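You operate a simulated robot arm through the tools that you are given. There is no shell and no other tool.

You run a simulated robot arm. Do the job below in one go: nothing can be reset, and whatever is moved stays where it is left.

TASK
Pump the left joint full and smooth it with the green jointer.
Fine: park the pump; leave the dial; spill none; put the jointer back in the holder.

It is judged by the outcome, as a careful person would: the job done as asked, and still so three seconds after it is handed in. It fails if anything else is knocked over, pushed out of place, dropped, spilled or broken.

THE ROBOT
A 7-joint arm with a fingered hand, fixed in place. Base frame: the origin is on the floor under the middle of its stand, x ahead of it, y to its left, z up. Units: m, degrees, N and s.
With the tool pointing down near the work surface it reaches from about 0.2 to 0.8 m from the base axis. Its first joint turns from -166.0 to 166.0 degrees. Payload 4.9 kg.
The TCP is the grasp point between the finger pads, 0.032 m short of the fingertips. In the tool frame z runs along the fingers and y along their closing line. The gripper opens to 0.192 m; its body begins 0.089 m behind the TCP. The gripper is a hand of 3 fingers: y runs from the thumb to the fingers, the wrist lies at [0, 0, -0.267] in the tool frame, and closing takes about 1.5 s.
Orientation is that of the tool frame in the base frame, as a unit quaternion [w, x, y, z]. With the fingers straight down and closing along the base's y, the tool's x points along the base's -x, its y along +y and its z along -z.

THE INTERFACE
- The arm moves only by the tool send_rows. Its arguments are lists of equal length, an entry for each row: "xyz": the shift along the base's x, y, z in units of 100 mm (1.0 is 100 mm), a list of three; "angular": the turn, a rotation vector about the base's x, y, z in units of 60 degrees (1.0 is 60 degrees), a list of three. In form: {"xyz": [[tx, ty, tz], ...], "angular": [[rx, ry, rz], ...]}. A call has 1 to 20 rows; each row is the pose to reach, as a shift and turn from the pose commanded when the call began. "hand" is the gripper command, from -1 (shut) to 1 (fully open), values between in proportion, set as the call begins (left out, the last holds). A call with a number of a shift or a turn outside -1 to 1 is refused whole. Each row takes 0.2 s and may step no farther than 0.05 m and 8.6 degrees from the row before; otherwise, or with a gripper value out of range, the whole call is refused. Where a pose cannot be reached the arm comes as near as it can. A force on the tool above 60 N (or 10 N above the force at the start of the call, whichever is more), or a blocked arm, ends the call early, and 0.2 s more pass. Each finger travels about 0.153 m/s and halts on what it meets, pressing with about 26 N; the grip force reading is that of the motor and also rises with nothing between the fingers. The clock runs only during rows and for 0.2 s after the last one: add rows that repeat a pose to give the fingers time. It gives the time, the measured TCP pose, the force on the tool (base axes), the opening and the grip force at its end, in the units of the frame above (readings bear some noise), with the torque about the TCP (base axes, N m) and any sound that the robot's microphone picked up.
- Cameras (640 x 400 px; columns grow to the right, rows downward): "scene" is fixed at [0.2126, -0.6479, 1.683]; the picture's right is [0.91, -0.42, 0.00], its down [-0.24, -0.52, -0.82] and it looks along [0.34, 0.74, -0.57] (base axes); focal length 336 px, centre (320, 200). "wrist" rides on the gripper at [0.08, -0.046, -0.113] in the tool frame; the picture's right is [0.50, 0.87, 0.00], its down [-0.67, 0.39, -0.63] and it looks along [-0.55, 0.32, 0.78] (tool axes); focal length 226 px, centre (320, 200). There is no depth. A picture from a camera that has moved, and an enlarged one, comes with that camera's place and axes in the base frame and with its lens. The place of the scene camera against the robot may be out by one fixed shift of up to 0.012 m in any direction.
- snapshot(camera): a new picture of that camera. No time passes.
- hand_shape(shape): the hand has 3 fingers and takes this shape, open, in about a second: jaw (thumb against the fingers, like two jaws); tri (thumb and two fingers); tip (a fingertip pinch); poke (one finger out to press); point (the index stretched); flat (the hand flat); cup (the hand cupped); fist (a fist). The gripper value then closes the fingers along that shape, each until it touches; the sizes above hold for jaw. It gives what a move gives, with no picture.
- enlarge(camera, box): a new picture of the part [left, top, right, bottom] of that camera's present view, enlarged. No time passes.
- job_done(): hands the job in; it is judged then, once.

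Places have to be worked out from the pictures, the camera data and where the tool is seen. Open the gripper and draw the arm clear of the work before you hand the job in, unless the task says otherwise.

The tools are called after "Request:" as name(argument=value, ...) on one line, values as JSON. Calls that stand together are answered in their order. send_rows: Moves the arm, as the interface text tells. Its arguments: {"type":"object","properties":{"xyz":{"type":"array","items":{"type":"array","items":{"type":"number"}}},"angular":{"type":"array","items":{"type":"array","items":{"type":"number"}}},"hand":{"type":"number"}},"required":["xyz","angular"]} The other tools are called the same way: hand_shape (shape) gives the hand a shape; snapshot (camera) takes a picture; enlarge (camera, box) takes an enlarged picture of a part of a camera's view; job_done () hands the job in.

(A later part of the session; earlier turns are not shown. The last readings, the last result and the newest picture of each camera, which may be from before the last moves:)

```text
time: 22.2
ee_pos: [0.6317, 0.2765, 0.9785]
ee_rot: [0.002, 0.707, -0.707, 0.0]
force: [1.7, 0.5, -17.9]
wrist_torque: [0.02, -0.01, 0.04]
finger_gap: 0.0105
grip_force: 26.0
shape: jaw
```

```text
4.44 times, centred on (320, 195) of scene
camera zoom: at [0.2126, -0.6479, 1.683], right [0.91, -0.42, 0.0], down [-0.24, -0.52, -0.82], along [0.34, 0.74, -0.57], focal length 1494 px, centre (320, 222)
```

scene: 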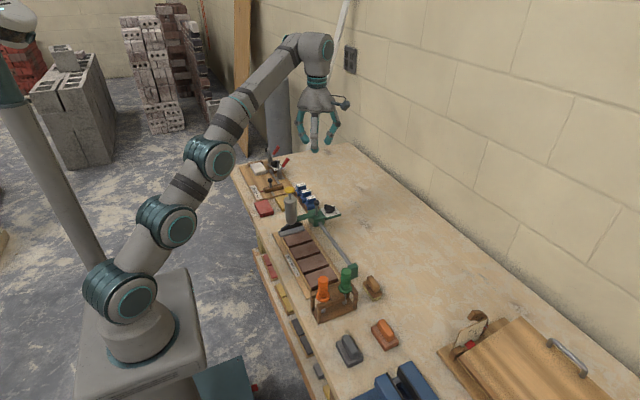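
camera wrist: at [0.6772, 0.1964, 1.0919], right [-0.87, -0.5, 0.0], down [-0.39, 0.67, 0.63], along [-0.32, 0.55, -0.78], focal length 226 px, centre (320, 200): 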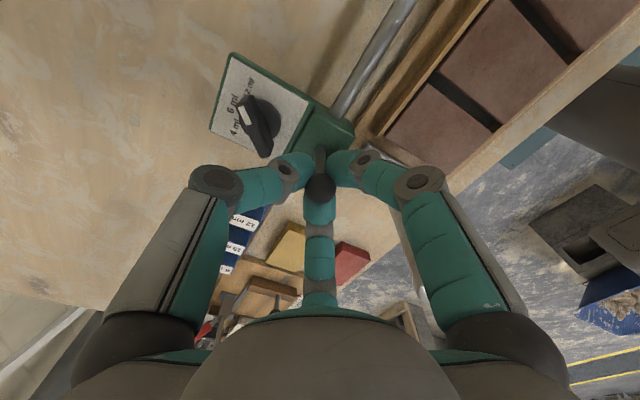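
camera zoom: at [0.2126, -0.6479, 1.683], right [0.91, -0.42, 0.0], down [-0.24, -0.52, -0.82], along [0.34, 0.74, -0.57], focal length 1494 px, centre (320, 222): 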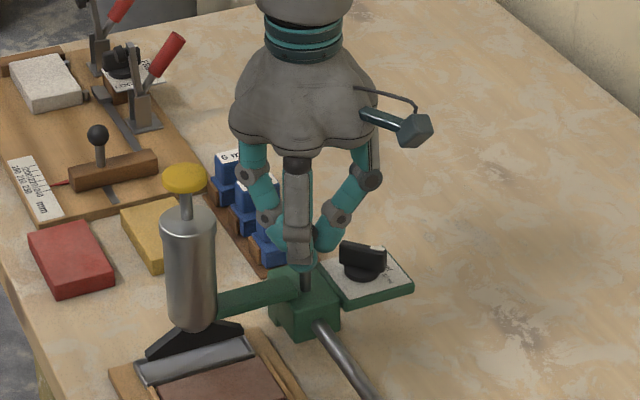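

The fingers have locked under the ball (pulling up ~18 N), so I ease down 3 mm to relieve that and then slide the carriage gently 4 cm toward -y.

Request:
send_rows(xyz=[[0, 0, -0.03], [0, -0.05, -0.03], [0, -0.12, -0.03], [0, -0.2, -0.03], [0, -0.3, -0.03], [0, -0.4, -0.03], [0, -0.4, -0.03]], angular=[[0, 0, 0], [0, 0, 0], [0, 0, 0], [0, 0, 0], [0, 0, 0], [0, 0, 0], [0, 0, 0]])

Request:
snapshot(camera="wrist")

Request:
enlarge(camera="scene", box=[260, 160, 360, 250])

```text
time: 23.8
ee_pos: [0.6325, 0.2364, 0.9739]
ee_rot: [0.0, -0.707, 0.707, 0.0]
force: [4.0, -2.0, -3.2]
wrist_torque: [-0.02, -0.03, 0.01]
finger_gap: 0.0105
grip_force: 25.8
shape: jaw
```

```text
taken
camera wrist: at [0.6774, 0.1563, 1.0886], right [-0.87, -0.5, 0.0], down [-0.39, 0.67, 0.63], along [-0.32, 0.55, -0.78], focal length 226 px, centre (320, 200)
```

wrist: 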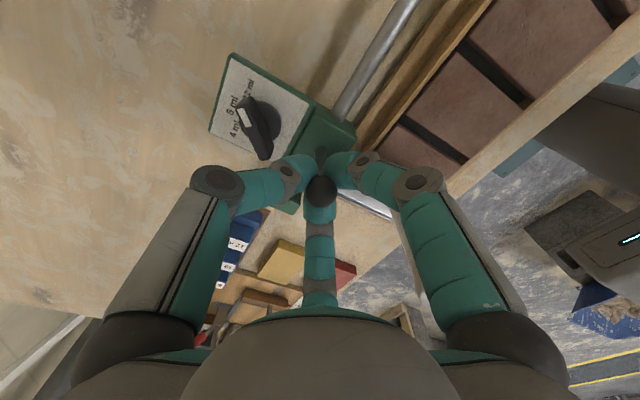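

```text
4.44 times, centred on (310, 205) of scene
camera zoom: at [0.2126, -0.6479, 1.683], right [0.91, -0.42, 0.0], down [-0.24, -0.52, -0.82], along [0.34, 0.74, -0.57], focal length 1494 px, centre (364, 178)
```

zoom: 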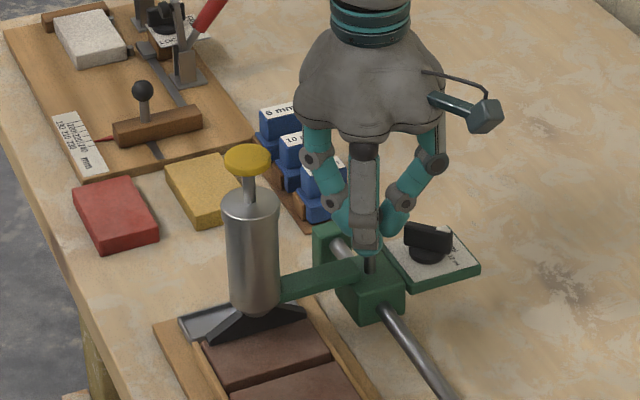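

The carriage glides freely with tiny force and the pump follows. I slide 4.5 cm more, then examine the nozzle against the left joint before the final adjustment.

Request:
send_rows(xyz=[[0, -0.06, 0], [0, -0.13, 0], [0, -0.21, 0], [0, -0.3, 0], [0, -0.38, 0], [0, -0.45, 0], [0, -0.45, 0]], angular=[[0, 0, 0], [0, 0, 0], [0, 0, 0], [0, 0, 0], [0, 0, 0], [0, 0, 0], [0, 0, 0]])

Request:
enlarge(camera="wrist", box=[300, 0, 640, 260])

Request:
enlarge(camera="scene", box=[265, 205, 345, 265])

```text
time: 25.4
ee_pos: [0.6313, 0.1888, 0.9759]
ee_rot: [0.0, 0.708, -0.706, 0.0]
force: [2.7, -1.9, -9.7]
wrist_torque: [-0.05, -0.04, -0.01]
finger_gap: 0.0105
grip_force: 26.4
shape: jaw
```

```text
1.54 times, centred on (470, 130) of wrist
camera zoom: at [0.6774, 0.1091, 1.0888], right [-0.87, -0.5, 0.0], down [-0.39, 0.67, 0.63], along [-0.32, 0.55, -0.78], focal length 348 px, centre (89, 308)
```

zoom: 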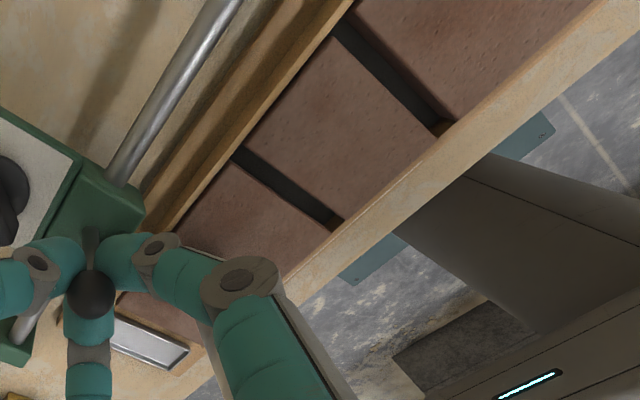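

```text
6.67 times, centred on (305, 235) of scene
camera zoom: at [0.2126, -0.6479, 1.683], right [0.91, -0.42, 0.0], down [-0.24, -0.52, -0.82], along [0.34, 0.74, -0.57], focal length 2241 px, centre (420, -33)
```

zoom: 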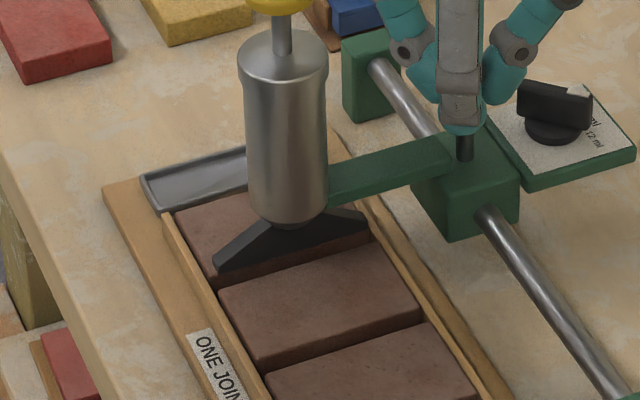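

The carriage has moved 88 mm. I zoom strongly on the nozzle's lips against the left joint.

Request:
enlarge(camera="scene", box=[286, 232, 324, 256])

Request:
enlarge(camera="scene", box=[286, 238, 306, 252])

Request:
enlarge(camera="scene", box=[302, 232, 326, 248])

```text
16.00 times, centred on (305, 244) of scene
camera zoom: at [0.2126, -0.6479, 1.683], right [0.91, -0.42, 0.0], down [-0.24, -0.52, -0.82], along [0.34, 0.74, -0.57], focal length 5379 px, centre (560, -504)
```

zoom: 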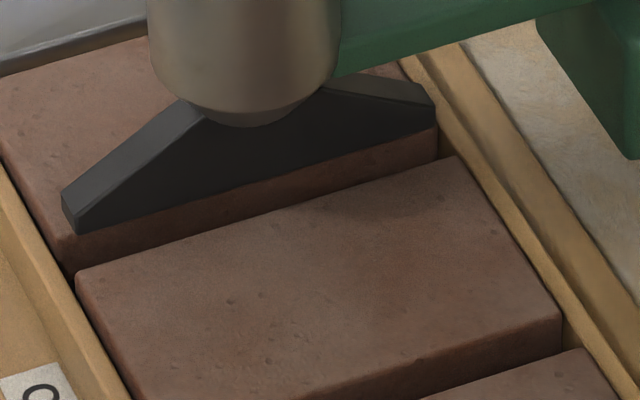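

```text
16.00 times, centred on (296, 245) of scene
camera zoom: at [0.2126, -0.6479, 1.683], right [0.91, -0.42, 0.0], down [-0.24, -0.52, -0.82], along [0.34, 0.74, -0.57], focal length 5379 px, centre (704, -520)
```

zoom: 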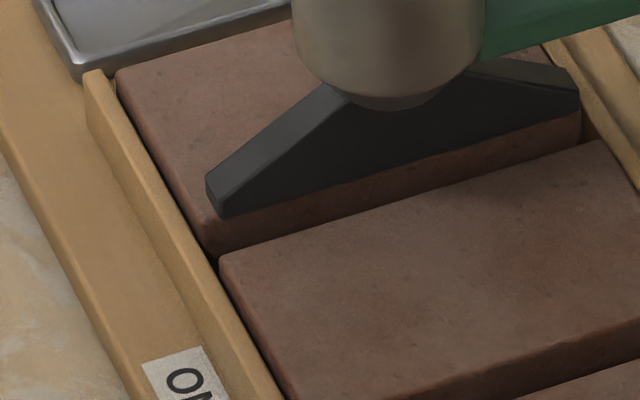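

```text
16.00 times, centred on (314, 240) of scene
camera zoom: at [0.2126, -0.6479, 1.683], right [0.91, -0.42, 0.0], down [-0.24, -0.52, -0.82], along [0.34, 0.74, -0.57], focal length 5379 px, centre (416, -440)
```

zoom: 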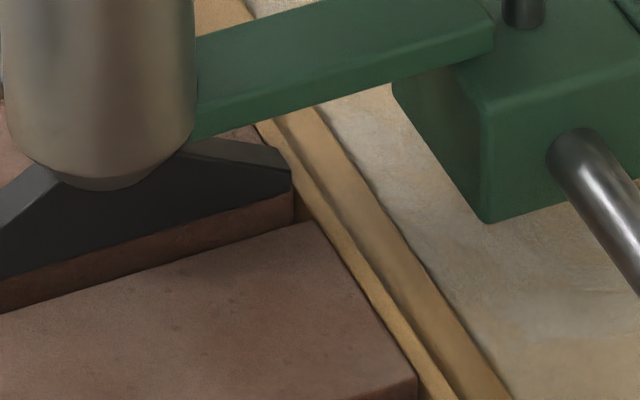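

Scaling the picture: joint edges appear at y 0.1724 and 0.1829 (centre 0.1777) and the nozzle's middle at about 0.185 in the same camera's terms, so it needs another ~7.5 mm toward -y. I make that small move.

Request:
send_rows(xyz=[[0, -0.025, 0], [0, -0.05, 0], [0, -0.075, 0], [0, -0.075, 0], [0, -0.075, 0]], angular=[[0, 0, 0], [0, 0, 0], [0, 0, 0], [0, 0, 0], [0, 0, 0]])

Request:
enlarge(camera="scene", box=[286, 232, 324, 256])

Request:
enlarge(camera="scene", box=[286, 241, 302, 251])

```text
time: 26.6
ee_pos: [0.6329, 0.184, 0.9757]
ee_rot: [0.001, 0.708, -0.706, -0.001]
force: [3.3, 2.3, -13.0]
wrist_torque: [0.04, -0.04, -0.02]
finger_gap: 0.0103
grip_force: 26.1
shape: jaw
```

```text
16.00 times, centred on (305, 244) of scene
camera zoom: at [0.2126, -0.6479, 1.683], right [0.91, -0.42, 0.0], down [-0.24, -0.52, -0.82], along [0.34, 0.74, -0.57], focal length 5379 px, centre (560, -504)
```

zoom: 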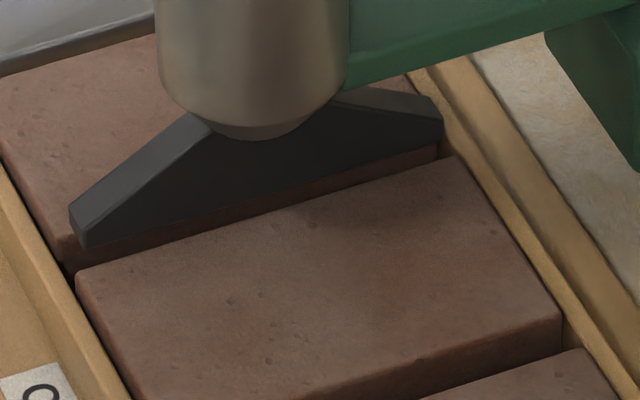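

```text
16.00 times, centred on (294, 246) of scene
camera zoom: at [0.2126, -0.6479, 1.683], right [0.91, -0.42, 0.0], down [-0.24, -0.52, -0.82], along [0.34, 0.74, -0.57], focal length 5379 px, centre (736, -536)
```

zoom: 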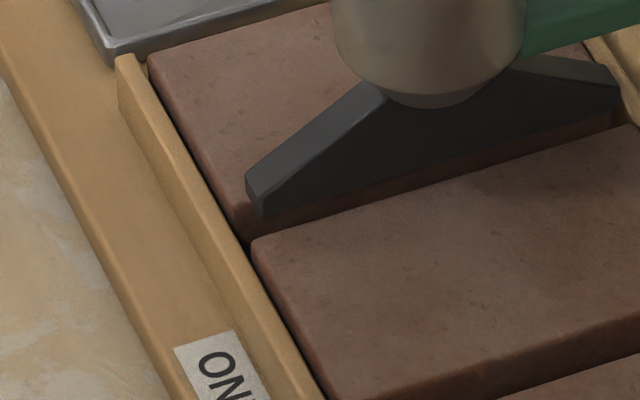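

The nozzle moved ~5.5 mm; its front lip still sits ~2–3 mm short of centred. I nudge 2.5 mm further and recheck.

Request:
send_rows(xyz=[[0, -0.013, 0], [0, -0.025, 0], [0, -0.025, 0], [0, -0.025, 0]], angular=[[0, 0, 0], [0, 0, 0], [0, 0, 0], [0, 0, 0]])

Request:
enlarge(camera="scene", box=[286, 232, 324, 256])

```text
time: 27.6
ee_pos: [0.6317, 0.1802, 0.975]
ee_rot: [0.0, 0.708, -0.706, 0.0]
force: [6.0, 2.5, -15.0]
wrist_torque: [0.06, -0.08, 0.04]
finger_gap: 0.0105
grip_force: 25.9
shape: jaw
```

```text
16.00 times, centred on (305, 244) of scene
camera zoom: at [0.2126, -0.6479, 1.683], right [0.91, -0.42, 0.0], down [-0.24, -0.52, -0.82], along [0.34, 0.74, -0.57], focal length 5379 px, centre (560, -504)
```

zoom: 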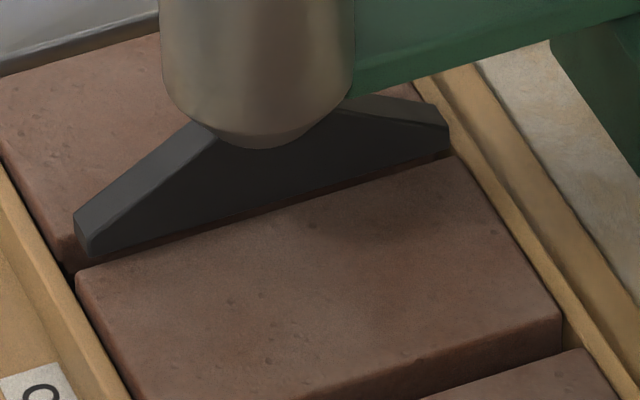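

Now only a thin even gap shows along the nozzle, which matches it being centred over the joint within about 1 mm. I open the fingers to the same partial opening as before and rise.

Request:
send_rows(xyz=[[0, 0, 0], [0, 0, 0], [0, 0, 0], [0, 0, 0]], angular=[[0, 0, 0], [0, 0, 0], [0, 0, 0], [0, 0, 0]], hand=-0.4)

Request:
send_rows(xyz=[[0, 0, 0.1], [0, 0, 0.3], [0, 0, 0.6], [0, 0, 1], [0, 0, 1]], angular=[[0, 0, 0], [0, 0, 0], [0, 0, 0], [0, 0, 0], [0, 0, 0]])

Request:
send_rows(xyz=[[0, 0, 0.3], [0, 0, 0.6], [0, 0, 0.8], [0, 0, 0.8]], angular=[[0, 0, 0], [0, 0, 0], [0, 0, 0], [0, 0, 0]])

Request:
snapshot(camera="wrist")

Request:
enlarge(camera="scene", box=[286, 232, 324, 256])

```text
time: 28.6
ee_pos: [0.6325, 0.18, 0.9765]
ee_rot: [0.0, 0.708, -0.706, 0.0]
force: [0.5, -0.1, -0.3]
wrist_torque: [-0.02, -0.02, 0.02]
finger_gap: 0.0572
grip_force: 0.0
shape: jaw
```

```text
time: 29.8
ee_pos: [0.6301, 0.1791, 1.0754]
ee_rot: [0.001, 0.708, -0.706, 0.0]
force: [0.8, 0.0, -0.4]
wrist_torque: [-0.01, 0.01, 0.03]
finger_gap: 0.0574
grip_force: 0.0
shape: jaw
```

```text
time: 30.8
ee_pos: [0.631, 0.1801, 1.158]
ee_rot: [0.0, 0.708, -0.706, 0.0]
force: [-0.2, -0.3, -0.5]
wrist_torque: [0.01, 0.01, 0.0]
finger_gap: 0.0574
grip_force: 0.1
shape: jaw
```

```text
taken
camera wrist: at [0.6773, 0.0997, 1.27], right [-0.87, -0.5, 0.0], down [-0.39, 0.67, 0.63], along [-0.32, 0.55, -0.78], focal length 226 px, centre (320, 200)
```

wrist: 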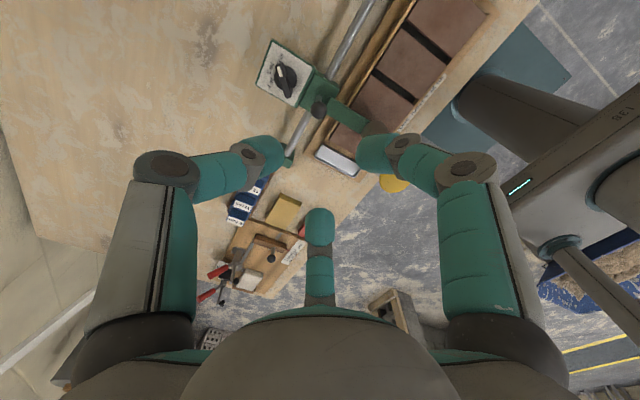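

```text
16.00 times, centred on (305, 244) of scene
camera zoom: at [0.2126, -0.6479, 1.683], right [0.91, -0.42, 0.0], down [-0.24, -0.52, -0.82], along [0.34, 0.74, -0.57], focal length 5379 px, centre (560, -504)
```

zoom: 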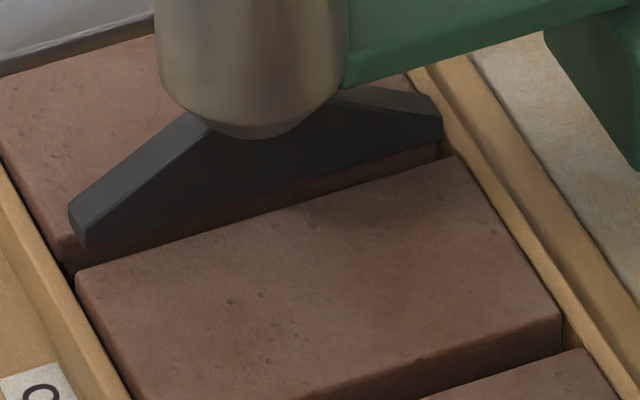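

After release the pump settled back ~3 mm toward +y, which hints at a detent (or spring) there. To judge alignment without parallax, I'll put the wrist camera in the joint's own plane (y≈0.181) on the near side, turning back to yaw 0 on the way.

Request:
send_rows(xyz=[[-0.13, 0.03, 0.1], [-0.26, 0.06, 0.2], [-0.4, 0.1, 0.3], [-0.53, 0.13, 0.3], [-0.66, 0.16, 0.3], [-0.8, 0.2, 0.3]], angular=[[0, 0, -0.125], [0, 0, -0.25], [0, 0, -0.375], [0, 0, -0.5], [0, 0, -0.625], [0, 0, -0.75]])

Request:
send_rows(xyz=[[-0.12, 0.05, 0], [-0.24, 0.1, 0], [-0.36, 0.15, 0], [-0.48, 0.2, 0], [-0.6, 0.25, 0], [-0.7, 0.27, 0]], angular=[[0, 0, -0.125], [0, 0, -0.25], [0, 0, -0.375], [0, 0, -0.5], [0, 0, -0.625], [0, 0, -0.75]])

Request:
snapshot(camera="wrist")

```text
time: 32.2
ee_pos: [0.5531, 0.2, 1.1875]
ee_rot: [0.0, -0.382, 0.924, 0.0]
force: [0.4, 0.0, -0.6]
wrist_torque: [0.02, 0.02, -0.03]
finger_gap: 0.0574
grip_force: 0.1
shape: jaw
```

```text
time: 33.6
ee_pos: [0.4832, 0.2255, 1.1858]
ee_rot: [0.0, 0.0, 1.0, 0.0]
force: [1.0, -0.4, -0.2]
wrist_torque: [0.03, 0.0, -0.02]
finger_gap: 0.0574
grip_force: 0.0
shape: jaw
```

```text
taken
camera wrist: at [0.4021, 0.181, 1.2996], right [-0.5, 0.87, 0.0], down [0.67, 0.39, 0.63], along [0.55, 0.32, -0.78], focal length 226 px, centre (320, 200)
```

wrist: 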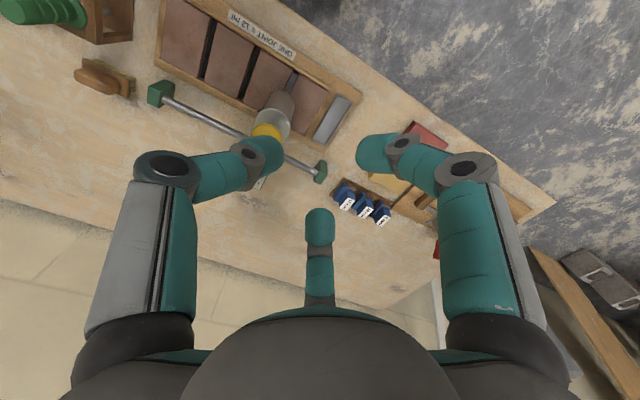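

The camera now lies in the plane y=0.181. I zoom on the near wing tip of the nozzle at the joint's end.

Request:
enlarge(camera="wrist", box=[275, 55, 315, 105])

Request:
enlarge(camera="wrist", box=[240, 40, 340, 140])

```text
8.00 times, centred on (295, 80) of wrist
camera zoom: at [0.4021, 0.181, 1.2996], right [-0.5, 0.87, 0.0], down [0.67, 0.39, 0.63], along [0.55, 0.32, -0.78], focal length 1808 px, centre (520, 1160)
```

zoom: 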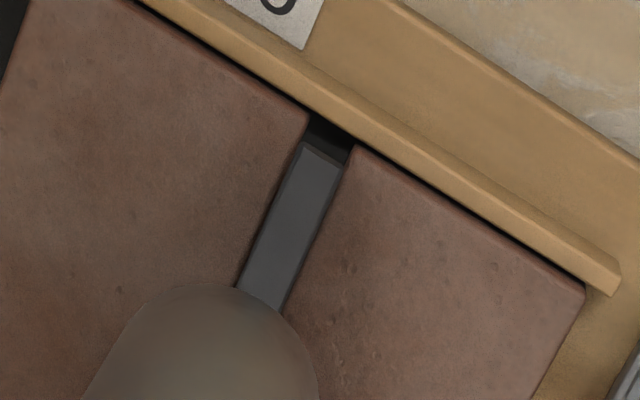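

```text
4.00 times, centred on (290, 90) of wrist
camera zoom: at [0.4021, 0.181, 1.2996], right [-0.5, 0.87, 0.0], down [0.67, 0.39, 0.63], along [0.55, 0.32, -0.78], focal length 904 px, centre (440, 640)
```

zoom: 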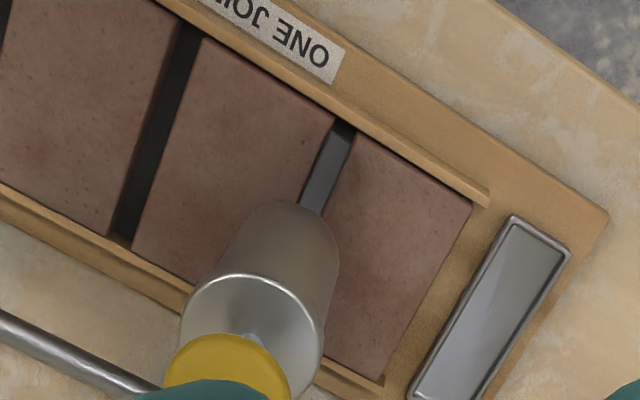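

The nozzle sits right in the joint's mouth between both brick edges — well centred (detent confirmed). Now I close the hand and move it above the plunger knob at ≈(0.526,0.181).

Request:
send_rows(xyz=[[0.1, -0.1, 0], [0.2, -0.2, 0], [0.3, -0.3, 0], [0.43, -0.44, 0], [0.43, -0.44, 0], [0.43, -0.44, 0], [0.43, -0.44, 0], [0.43, -0.44, 0]], angular=[[0, 0, 0], [0, 0, 0], [0, 0, 0], [0, 0, 0], [0, 0, 0], [0, 0, 0], [0, 0, 0], [0, 0, 0]], hand=-1)

Request:
snapshot(camera="wrist")

Request:
enlarge(camera="scene", box=[240, 130, 360, 250])

```text
time: 35.4
ee_pos: [0.528, 0.1845, 1.1875]
ee_rot: [0.0, -0.002, 1.0, 0.0]
force: [-0.7, 0.1, -0.2]
wrist_torque: [-0.01, -0.02, 0.02]
finger_gap: 0.0
grip_force: 26.0
shape: jaw
```

```text
taken
camera wrist: at [0.447, 0.139, 1.3019], right [-0.5, 0.87, 0.0], down [0.67, 0.39, 0.63], along [0.55, 0.32, -0.78], focal length 226 px, centre (320, 200)
```

wrist: 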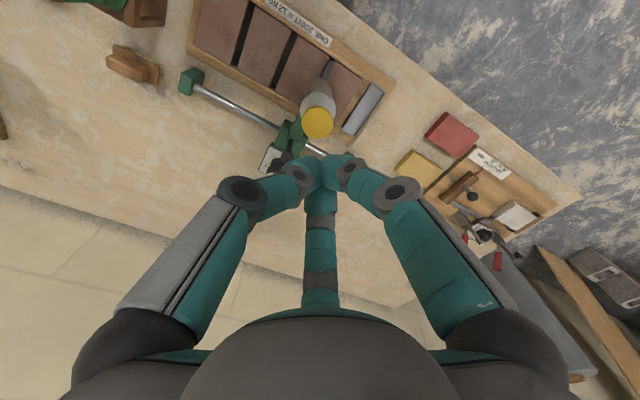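

```text
3.33 times, centred on (300, 190) of scene
camera zoom: at [0.2126, -0.6479, 1.683], right [0.91, -0.42, 0.0], down [-0.24, -0.52, -0.82], along [0.34, 0.74, -0.57], focal length 1121 px, centre (387, 233)
```

zoom: 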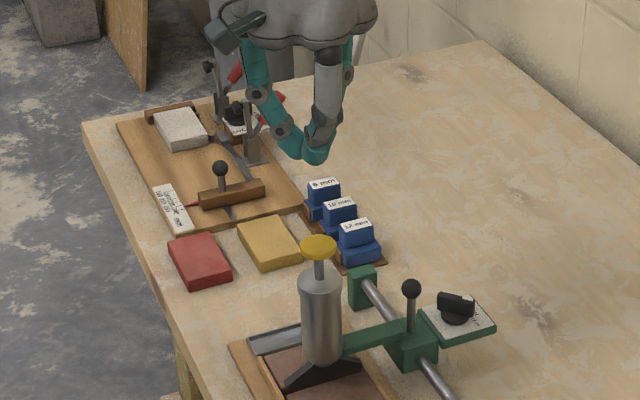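

Knob measures (0.527,0.183); the closed fingertips are right above. I descend to about 15 mm above it and check.

Request:
send_rows(xyz=[[0, -0.015, -0.25], [0, -0.015, -0.5], [0, -0.015, -0.75], [0, -0.015, -0.88], [0, -0.015, -0.88]], angular=[[0, 0, 0], [0, 0, 0], [0, 0, 0], [0, 0, 0], [0, 0, 0]])

Request:
enlarge(camera="scene", box=[255, 150, 355, 250])

Request:
enlarge(camera="wrist", box=[220, 80, 420, 240])

```text
time: 36.6
ee_pos: [0.5255, 0.1818, 1.0989]
ee_rot: [-0.001, -0.001, 1.0, 0.0]
force: [-0.2, -0.5, 0.1]
wrist_torque: [0.01, 0.0, 0.01]
finger_gap: 0.0
grip_force: 25.9
shape: jaw
```

```text
4.00 times, centred on (305, 200) of scene
camera zoom: at [0.2126, -0.6479, 1.683], right [0.91, -0.42, 0.0], down [-0.24, -0.52, -0.82], along [0.34, 0.74, -0.57], focal length 1345 px, centre (380, 200)
```

zoom: 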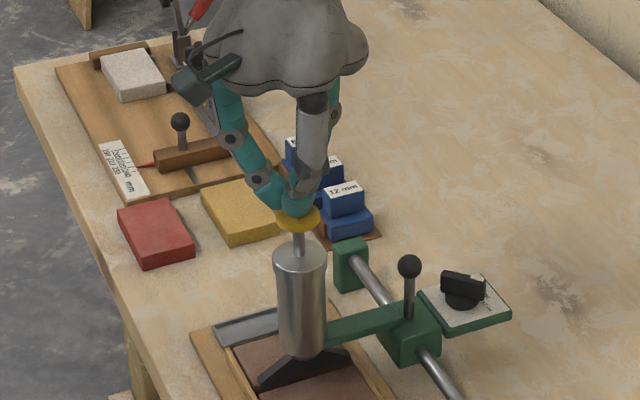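

```text
2.50 times, centred on (320, 160) of wrist
camera zoom: at [0.4449, 0.1363, 1.2121], right [-0.5, 0.87, 0.0], down [0.67, 0.39, 0.63], along [0.55, 0.32, -0.78], focal length 565 px, centre (320, 300)
```

zoom: 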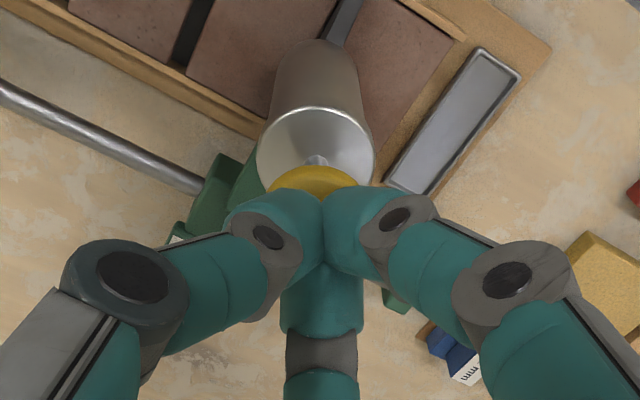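

Fingertips are centred just above the yellow knob. I press straight down slowly (4 mm per row); the call will stop itself if the plunger bottoms out.

Request:
send_rows(xyz=[[0, 0, -0.05], [0, 0, -0.1], [0, 0, -0.14], [0, 0, -0.18], [0, 0, -0.22], [0, 0, -0.26], [0, 0, -0.3], [0, 0, -0.34], [0, 0, -0.38], [0, 0, -0.42], [0, 0, -0.46], [0, 0, -0.5]], angular=[[0, 0, 0], [0, 0, 0], [0, 0, 0], [0, 0, 0], [0, 0, 0], [0, 0, 0], [0, 0, 0], [0, 0, 0], [0, 0, 0], [0, 0, 0], [0, 0, 0], [0, 0, 0]])

Request:
enlarge(camera="scene", box=[255, 170, 345, 260])

Request:
enlarge(camera="scene", box=[286, 232, 324, 256])

```text
time: 39.0
ee_pos: [0.5288, 0.1836, 1.0669]
ee_rot: [0.01, 0.0, 1.0, 0.003]
force: [-1.5, -0.3, 15.5]
wrist_torque: [-0.01, 0.11, 0.01]
finger_gap: 0.0001
grip_force: 26.0
shape: jaw
stopped in row 11: the force on the tool passed its limit at 65 N (the readings are from after the stop); the commanded pose is now the measured one
```

```text
4.44 times, centred on (300, 215) of scene
camera zoom: at [0.2126, -0.6479, 1.683], right [0.91, -0.42, 0.0], down [-0.24, -0.52, -0.82], along [0.34, 0.74, -0.57], focal length 1494 px, centre (409, 133)
```

zoom: 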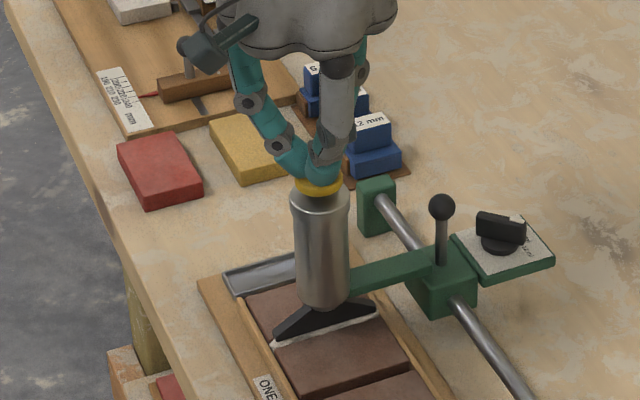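

```text
16.00 times, centred on (305, 244) of scene
camera zoom: at [0.2126, -0.6479, 1.683], right [0.91, -0.42, 0.0], down [-0.24, -0.52, -0.82], along [0.34, 0.74, -0.57], focal length 5379 px, centre (560, -504)
```

zoom: 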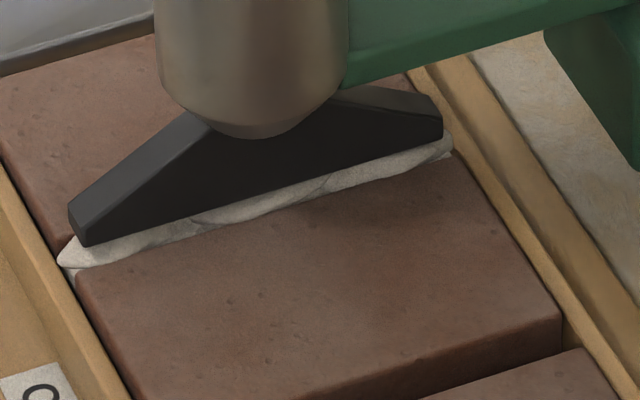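

The plunger bottomed and white mortar now fills the joint under the nozzle. I lift straight up and check that the knob springs back and how the fill looks.

Request:
send_rows(xyz=[[0, 0, 0.1], [0, 0, 0.25], [0, 0, 0.5], [0, 0, 0.8], [0, 0, 1]], angular=[[0, 0, 0], [0, 0, 0], [0, 0, 0], [0, 0, 0], [0, 0, 0]])

Request:
snapshot(camera="wrist")

Request:
enlarge(camera="scene", box=[255, 170, 345, 260])

Request:
enlarge(camera="scene", box=[286, 232, 324, 256])

```text
time: 40.1
ee_pos: [0.5273, 0.1823, 1.1646]
ee_rot: [0.006, -0.001, 1.0, 0.002]
force: [0.4, -0.3, 0.1]
wrist_torque: [-0.01, 0.0, 0.03]
finger_gap: 0.0
grip_force: 26.0
shape: jaw
```

```text
taken
camera wrist: at [0.4459, 0.1362, 1.2774], right [-0.5, 0.86, 0.0], down [0.66, 0.39, 0.64], along [0.55, 0.32, -0.77], focal length 226 px, centre (320, 200)
```

wrist: 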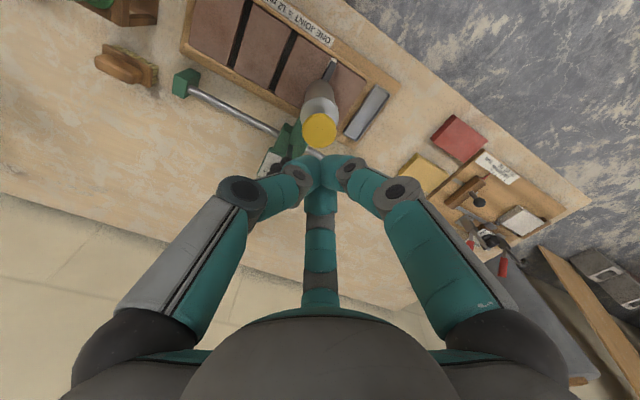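

```text
4.44 times, centred on (300, 215) of scene
camera zoom: at [0.2126, -0.6479, 1.683], right [0.91, -0.42, 0.0], down [-0.24, -0.52, -0.82], along [0.34, 0.74, -0.57], focal length 1494 px, centre (409, 133)
```

zoom: 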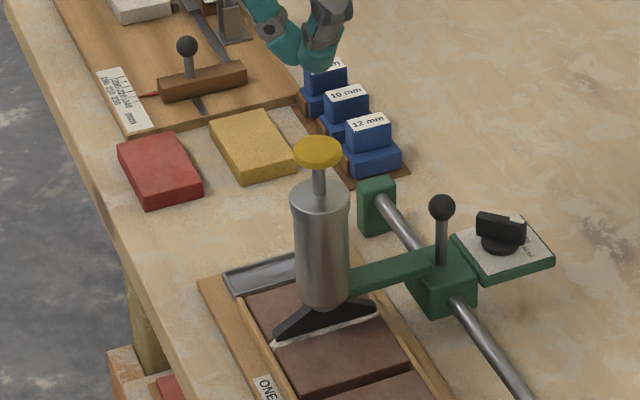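

```text
16.00 times, centred on (305, 244) of scene
camera zoom: at [0.2126, -0.6479, 1.683], right [0.91, -0.42, 0.0], down [-0.24, -0.52, -0.82], along [0.34, 0.74, -0.57], focal length 5379 px, centre (560, -504)
```

zoom: 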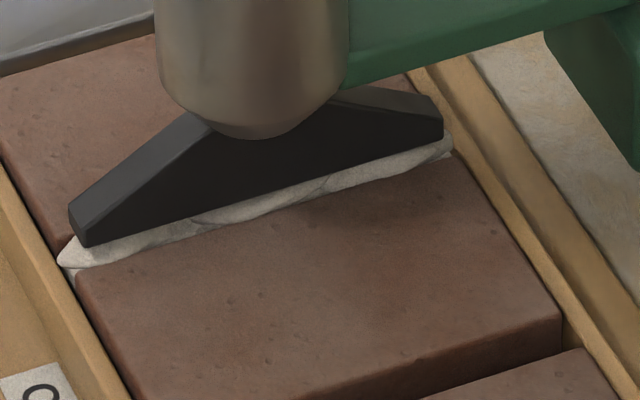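

The knob has returned and the joint is filled cleanly. Next I park the pump: level the tiny tilt picked up from the press, then turn to yaw +90° and go above the ball handle again.

Request:
send_rows(xyz=[[0, 0, 0]], angular=[[0, 0.0115, 0]])

Request:
send_rows(xyz=[[0.08, 0, 0], [0.16, 0, 0], [0.25, 0, 0], [0.33, 0, 0], [0.41, 0, 0], [0.5, 0, 0]], angular=[[0, 0, 0.125], [0, 0, 0.25], [0, 0, 0.375], [0, 0, 0.5], [0, 0, 0.625], [0, 0, 0.75]], hand=-0.4)

Request:
send_rows(xyz=[[0.08, 0, 0], [0.16, 0, 0], [0.25, 0, 0], [0.33, 0, 0], [0.41, 0, 0], [0.53, 0, 0]], angular=[[0, 0, 0.125], [0, 0, 0.25], [0, 0, 0.375], [0, 0, 0.5], [0, 0, 0.625], [0, 0, 0.75]])

Request:
snapshot(camera="wrist")

```text
time: 40.5
ee_pos: [0.5275, 0.1833, 1.1632]
ee_rot: [-0.001, 0.0, 1.0, 0.003]
force: [-0.1, 0.0, -0.1]
wrist_torque: [0.0, -0.04, 0.0]
finger_gap: 0.0001
grip_force: 26.6
shape: jaw
```

```text
time: 42.0
ee_pos: [0.5772, 0.1844, 1.1639]
ee_rot: [-0.001, -0.386, 0.923, 0.003]
force: [-0.3, 0.7, -0.3]
wrist_torque: [-0.03, 0.02, 0.02]
finger_gap: 0.0573
grip_force: 0.0
shape: jaw
```

```text
time: 43.4
ee_pos: [0.6305, 0.1837, 1.1625]
ee_rot: [0.002, 0.709, -0.705, -0.002]
force: [0.7, -0.5, 0.4]
wrist_torque: [0.0, -0.01, 0.01]
finger_gap: 0.0575
grip_force: 0.1
shape: jaw
```

```text
taken
camera wrist: at [0.676, 0.1043, 1.2758], right [-0.86, -0.5, 0.0], down [-0.39, 0.67, 0.63], along [-0.32, 0.55, -0.77], focal length 226 px, centre (320, 200)
```

wrist: 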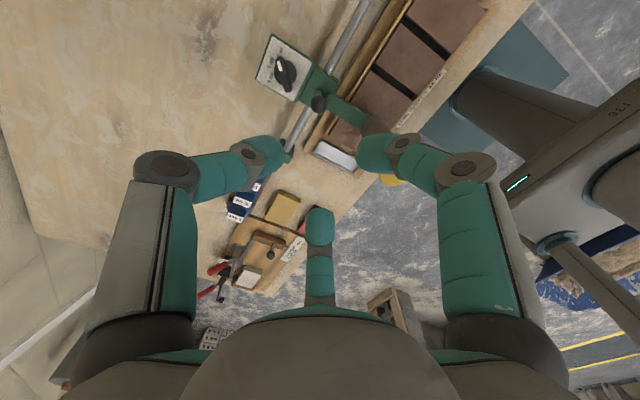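

Ball now at ≈(0.632,0.182). I descend around it in two steps.

Request:
send_rows(xyz=[[0.01, -0.015, -0.35], [0.01, -0.015, -0.7], [0.01, -0.015, -1], [0.01, -0.015, -1]], angular=[[0, 0, 0], [0, 0, 0], [0, 0, 0], [0, 0, 0]])

Request:
enlarge(camera="wrist", box=[220, 80, 420, 240])

Request:
enlarge(camera="scene", box=[260, 140, 360, 250])

```text
time: 44.4
ee_pos: [0.6303, 0.182, 1.0631]
ee_rot: [0.002, 0.707, -0.707, -0.001]
force: [0.1, 0.3, -0.2]
wrist_torque: [-0.02, 0.03, -0.02]
finger_gap: 0.0571
grip_force: 0.0
shape: jaw
```

```text
2.50 times, centred on (320, 160) of wrist
camera zoom: at [0.676, 0.1019, 1.1768], right [-0.86, -0.5, 0.0], down [-0.39, 0.67, 0.63], along [-0.32, 0.55, -0.77], focal length 565 px, centre (320, 300)
```

zoom: 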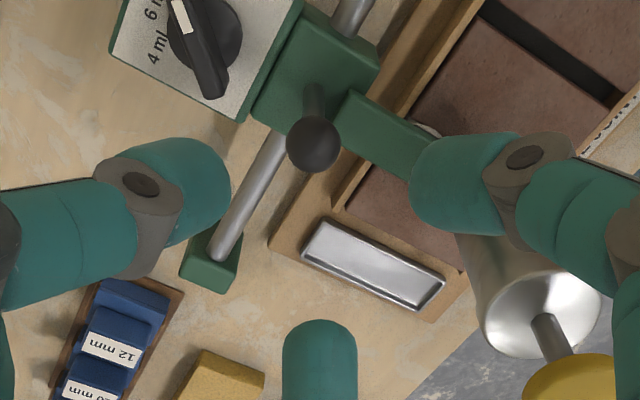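

```text
3.64 times, centred on (310, 195) of scene
camera zoom: at [0.2126, -0.6479, 1.683], right [0.91, -0.42, 0.0], down [-0.24, -0.52, -0.82], along [0.34, 0.74, -0.57], focal length 1222 px, centre (356, 218)
```

zoom: 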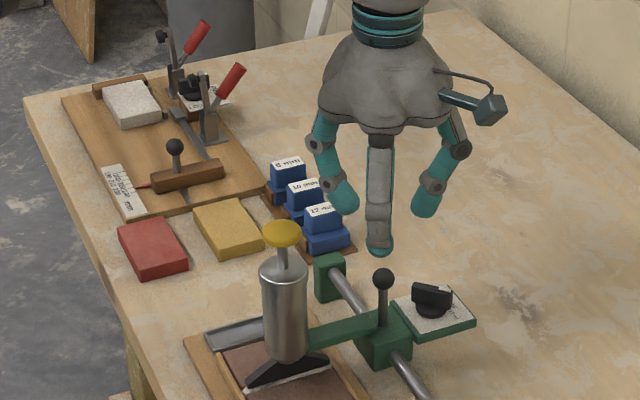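

Ball ≈(0.631,0.184) — on axis. I descend the remaining 86 mm and grip it.

Request:
send_rows(xyz=[[0.005, 0.02, -0.25], [0.005, 0.02, -0.5], [0.005, 0.02, -0.75], [0.005, 0.02, -0.86], [0.005, 0.02, -0.86]], angular=[[0, 0, 0], [0, 0, 0], [0, 0, 0], [0, 0, 0], [0, 0, 0]])

Request:
send_rows(xyz=[[0, 0, 0], [0, 0, 0], [0, 0, 0], [0, 0, 0], [0, 0, 0]], angular=[[0, 0, 0], [0, 0, 0], [0, 0, 0], [0, 0, 0], [0, 0, 0]], hand=-1)

Request:
snapshot(camera="wrist")

Request:
enlarge(camera="scene", box=[286, 232, 324, 256])

```text
time: 45.5
ee_pos: [0.6298, 0.1843, 0.9792]
ee_rot: [0.002, 0.708, -0.706, -0.002]
force: [0.2, 0.2, -0.4]
wrist_torque: [-0.01, -0.01, -0.02]
finger_gap: 0.0571
grip_force: 0.1
shape: jaw
```

```text
time: 46.8
ee_pos: [0.6292, 0.1841, 0.9763]
ee_rot: [0.003, 0.708, -0.706, -0.002]
force: [2.7, 1.2, -19.2]
wrist_torque: [0.0, 0.01, 0.0]
finger_gap: 0.0097
grip_force: 25.9
shape: jaw
```

```text
taken
camera wrist: at [0.6751, 0.105, 1.0901], right [-0.86, -0.5, 0.01], down [-0.38, 0.67, 0.63], along [-0.32, 0.55, -0.77], focal length 226 px, centre (320, 200)
```

wrist: 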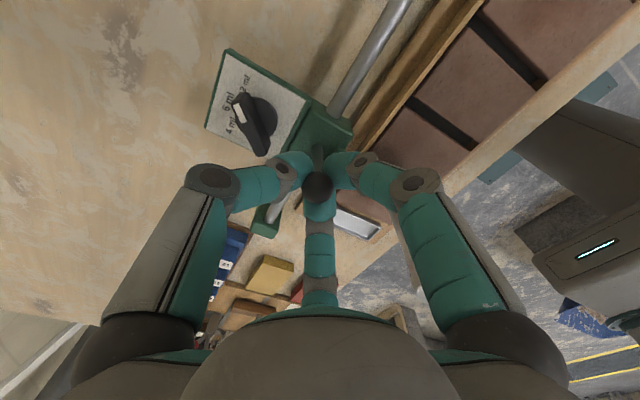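

```text
16.00 times, centred on (305, 244) of scene
camera zoom: at [0.2126, -0.6479, 1.683], right [0.91, -0.42, 0.0], down [-0.24, -0.52, -0.82], along [0.34, 0.74, -0.57], focal length 5379 px, centre (560, -504)
```

zoom: 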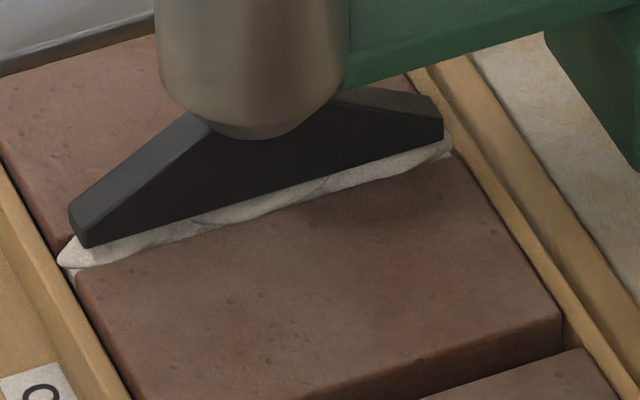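

Gripped, pump undisturbed. I slide the carriage back toward +y by 8.5 cm in one smooth motion, then check against the tray.

Request:
send_rows(xyz=[[0, 0.03, -0.02], [0, 0.1, -0.02], [0, 0.2, -0.02], [0, 0.3, -0.02], [0, 0.4, -0.02], [0, 0.5, -0.02], [0, 0.6, -0.02], [0, 0.7, -0.02], [0, 0.8, -0.02], [0, 0.85, -0.02], [0, 0.85, -0.02]], angular=[[0, 0, 0], [0, 0, 0], [0, 0, 0], [0, 0, 0], [0, 0, 0], [0, 0, 0], [0, 0, 0], [0, 0, 0], [0, 0, 0], [0, 0, 0], [0, 0, 0]])

Request:
enlarge(camera="scene", box=[270, 205, 330, 250])

Request:
snapshot(camera="wrist")

```text
time: 49.1
ee_pos: [0.6322, 0.2689, 0.9745]
ee_rot: [0.002, 0.708, -0.707, -0.001]
force: [-8.8, 1.0, -3.1]
wrist_torque: [-0.02, 0.25, -0.03]
finger_gap: 0.0089
grip_force: 25.9
shape: jaw
```

```text
8.89 times, centred on (300, 228) of scene
camera zoom: at [0.2126, -0.6479, 1.683], right [0.91, -0.42, 0.0], down [-0.24, -0.52, -0.82], along [0.34, 0.74, -0.57], focal length 2988 px, centre (498, -44)
```

zoom: 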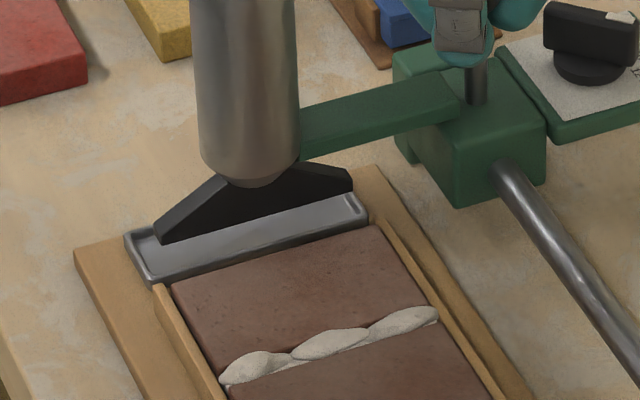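

```text
taken
camera wrist: at [0.678, 0.1894, 1.0883], right [-0.86, -0.5, 0.0], down [-0.39, 0.67, 0.63], along [-0.32, 0.55, -0.77], focal length 226 px, centre (320, 200)
```

wrist: 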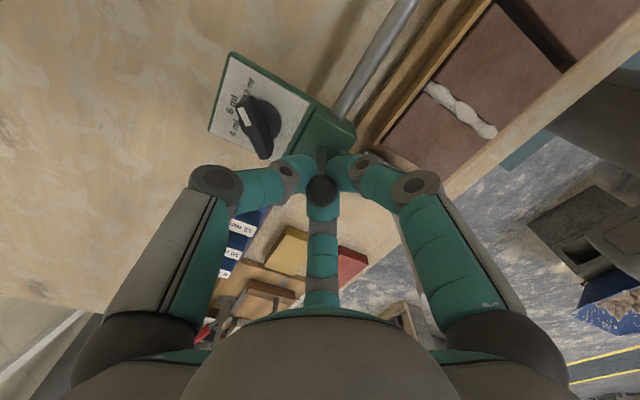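

The left joint shows a full wavy bead, and the nozzle is ~8 mm short of its original parked position over the tray. I slide that remainder.

Request:
send_rows(xyz=[[0, 0.02, 0], [0, 0.04, 0], [0, 0.06, 0], [0, 0.075, 0], [0, 0.075, 0]], angular=[[0, 0, 0], [0, 0, 0], [0, 0, 0], [0, 0, 0], [0, 0, 0]])

Request:
enlarge(camera="scene", box=[270, 205, 330, 250])

```text
time: 50.4
ee_pos: [0.632, 0.2754, 0.9758]
ee_rot: [0.002, 0.707, -0.707, -0.001]
force: [-7.2, 2.1, -6.5]
wrist_torque: [0.06, 0.2, -0.01]
finger_gap: 0.0087
grip_force: 25.3
shape: jaw
```

```text
8.89 times, centred on (300, 228) of scene
camera zoom: at [0.2126, -0.6479, 1.683], right [0.91, -0.42, 0.0], down [-0.24, -0.52, -0.82], along [0.34, 0.74, -0.57], focal length 2988 px, centre (498, -44)
```

zoom: 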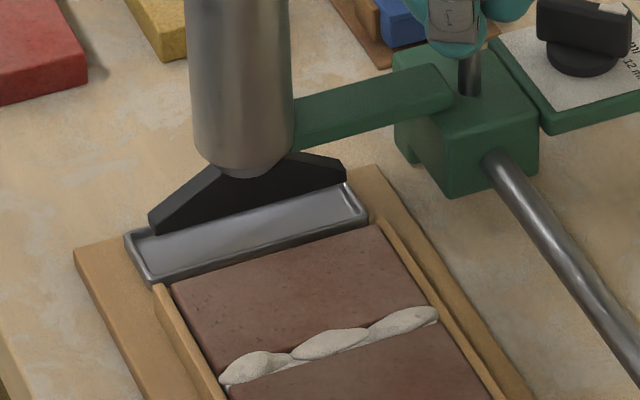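

The pump matches its original parked picture to the pixel. I release, check it stays, then rise.

Request:
send_rows(xyz=[[0, 0, 0], [0, 0, 0], [0, 0, 0], [0, 0, 0]], angular=[[0, 0, 0], [0, 0, 0], [0, 0, 0], [0, 0, 0]], hand=-0.4)

Request:
send_rows(xyz=[[0, 0, 0.1], [0, 0, 0.3], [0, 0, 0.6], [0, 0, 1], [0, 0, 1]], angular=[[0, 0, 0], [0, 0, 0], [0, 0, 0], [0, 0, 0], [0, 0, 0]])

Request:
send_rows(xyz=[[-0.05, 0, 0.3], [-0.1, 0, 0.6], [-0.1, 0, 0.9], [-0.1, 0, 0.9]], angular=[[0, 0, 0], [0, 0, 0], [0, 0, 0], [0, 0, 0]])

Request:
enlarge(camera="scene", box=[270, 205, 330, 250])

Request:
snapshot(camera="wrist")

```text
time: 51.4
ee_pos: [0.6317, 0.2755, 0.9762]
ee_rot: [-0.001, -0.707, 0.707, 0.001]
force: [-0.1, -0.6, -0.4]
wrist_torque: [0.0, -0.02, 0.01]
finger_gap: 0.0572
grip_force: 0.1
shape: jaw
```

```text
time: 52.5
ee_pos: [0.6308, 0.2773, 1.0743]
ee_rot: [0.001, 0.707, -0.707, -0.002]
force: [0.0, -0.2, -0.6]
wrist_torque: [0.0, -0.05, 0.0]
finger_gap: 0.0571
grip_force: 0.0
shape: jaw
```

```text
time: 53.5
ee_pos: [0.6242, 0.2776, 1.1651]
ee_rot: [0.002, 0.708, -0.706, -0.001]
force: [-0.3, 0.2, 0.2]
wrist_torque: [-0.03, 0.02, 0.01]
finger_gap: 0.0572
grip_force: 0.0
shape: jaw
```

```text
8.89 times, centred on (300, 228) of scene
camera zoom: at [0.2126, -0.6479, 1.683], right [0.91, -0.42, 0.0], down [-0.24, -0.52, -0.82], along [0.34, 0.74, -0.57], focal length 2988 px, centre (498, -44)
```

zoom: 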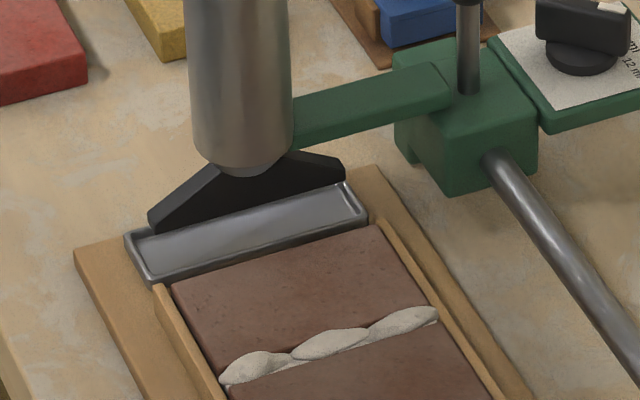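

```text
taken
camera wrist: at [0.6688, 0.1971, 1.2781], right [-0.86, -0.5, 0.01], down [-0.39, 0.67, 0.63], along [-0.32, 0.55, -0.77], focal length 226 px, centre (320, 200)
```

wrist: 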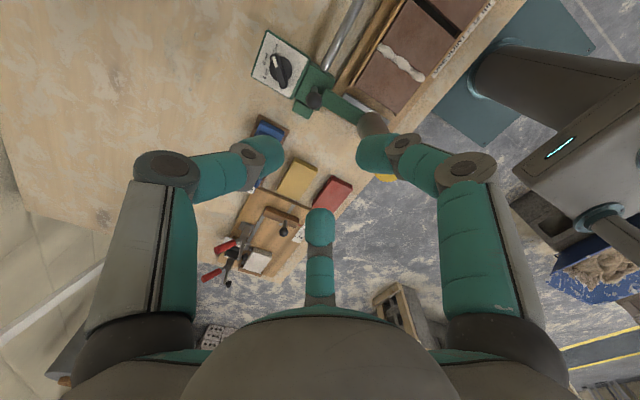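

The pump is parked exactly as before and the dial is untouched. Now I go to the green jointer at ≈(0.549,-0.091), turning to yaw -30° so that no finger points at the orange jointer beside it.

Request:
send_rows(xyz=[[-0.02, -0.12, 0], [-0.05, -0.25, 0], [-0.07, -0.38, 0], [-0.1, -0.5, 0], [-0.12, -0.62, 0], [-0.15, -0.75, 0], [-0.17, -0.88, 0], [-0.2, -1, 0]], angular=[[0, 0, -0.125], [0, 0, -0.25], [0, 0, -0.375], [0, 0, -0.5], [0, 0, -0.625], [0, 0, -0.75], [0, 0, -0.875], [0, 0, -1]])

Request:
send_rows(xyz=[[-0.02, -0.12, 0], [-0.05, -0.25, 0], [-0.07, -0.38, 0], [-0.1, -0.5, 0], [-0.12, -0.62, 0], [-0.15, -0.75, 0], [-0.17, -0.88, 0], [-0.2, -1, 0]], angular=[[0, 0, -0.125], [0, 0, -0.25], [0, 0, -0.375], [0, 0, -0.5], [0, 0, -0.625], [0, 0, -0.75], [0, 0, -0.875], [0, 0, -1]])

Request:
send_rows(xyz=[[-0.07, -0.33, 0], [-0.13, -0.67, 0], [-0.2, -1, 0]], angular=[[0, 0, 0], [0, 0, 0], [0, 0, 0]])

Request:
snapshot(camera="wrist")

```text
time: 55.4
ee_pos: [0.6028, 0.1778, 1.1644]
ee_rot: [-0.001, -0.259, 0.966, 0.003]
force: [-0.6, -0.3, -0.1]
wrist_torque: [-0.02, 0.02, -0.02]
finger_gap: 0.0574
grip_force: 0.0
shape: jaw
```

```text
time: 57.1
ee_pos: [0.581, 0.0755, 1.165]
ee_rot: [0.0, 0.259, 0.966, 0.002]
force: [0.1, 0.0, 0.0]
wrist_torque: [0.02, -0.05, -0.01]
finger_gap: 0.0574
grip_force: 0.1
shape: jaw
```

```text
time: 58.0
ee_pos: [0.5623, -0.024, 1.166]
ee_rot: [0.001, 0.258, 0.966, 0.002]
force: [-0.6, -0.2, 0.2]
wrist_torque: [0.01, 0.02, 0.0]
finger_gap: 0.0573
grip_force: 0.2
shape: jaw
```

```text
taken
camera wrist: at [0.4681, -0.0246, 1.2788], right [0.0, 1.0, 0.0], down [0.77, 0.0, 0.63], along [0.63, 0.01, -0.77], focal length 226 px, centre (320, 200)
```

wrist: 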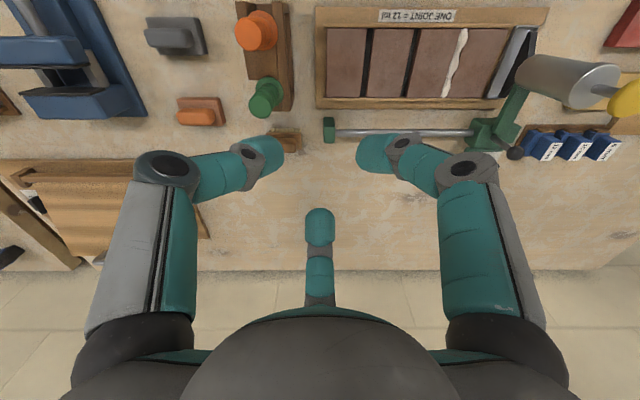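

Axes are now nicely aligned (picture right = +y). I zoom in to measure the green jointer and the filled joint precisely.

Request:
enlarge(camera="wrist", box=[225, 0, 305, 130])

Request:
enlarge(camera="wrist", box=[400, 10, 520, 110])

```text
3.08 times, centred on (265, 65) of wrist
camera zoom: at [0.4681, -0.0246, 1.2788], right [0.0, 1.0, 0.0], down [0.77, 0.0, 0.63], along [0.63, 0.01, -0.77], focal length 696 px, centre (489, 615)
```

zoom: 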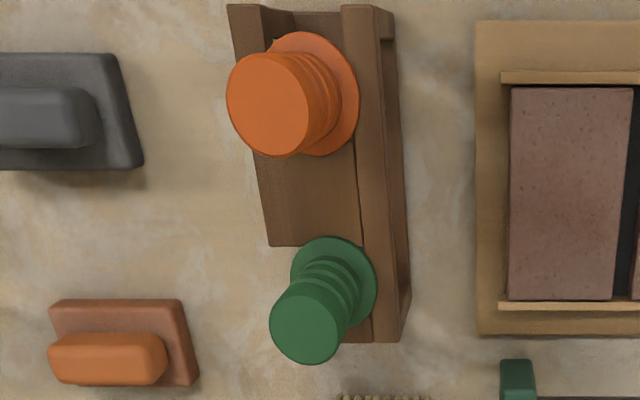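

```text
4.00 times, centred on (460, 60) of wrist
camera zoom: at [0.4681, -0.0246, 1.2788], right [0.0, 1.0, 0.0], down [0.77, 0.0, 0.63], along [0.63, 0.01, -0.77], focal length 904 px, centre (-240, 760)
```

zoom: 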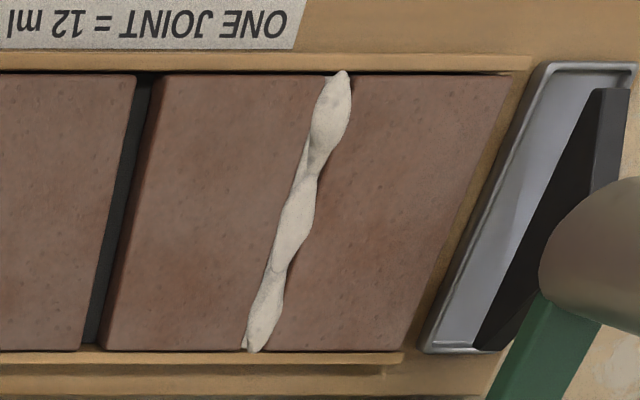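

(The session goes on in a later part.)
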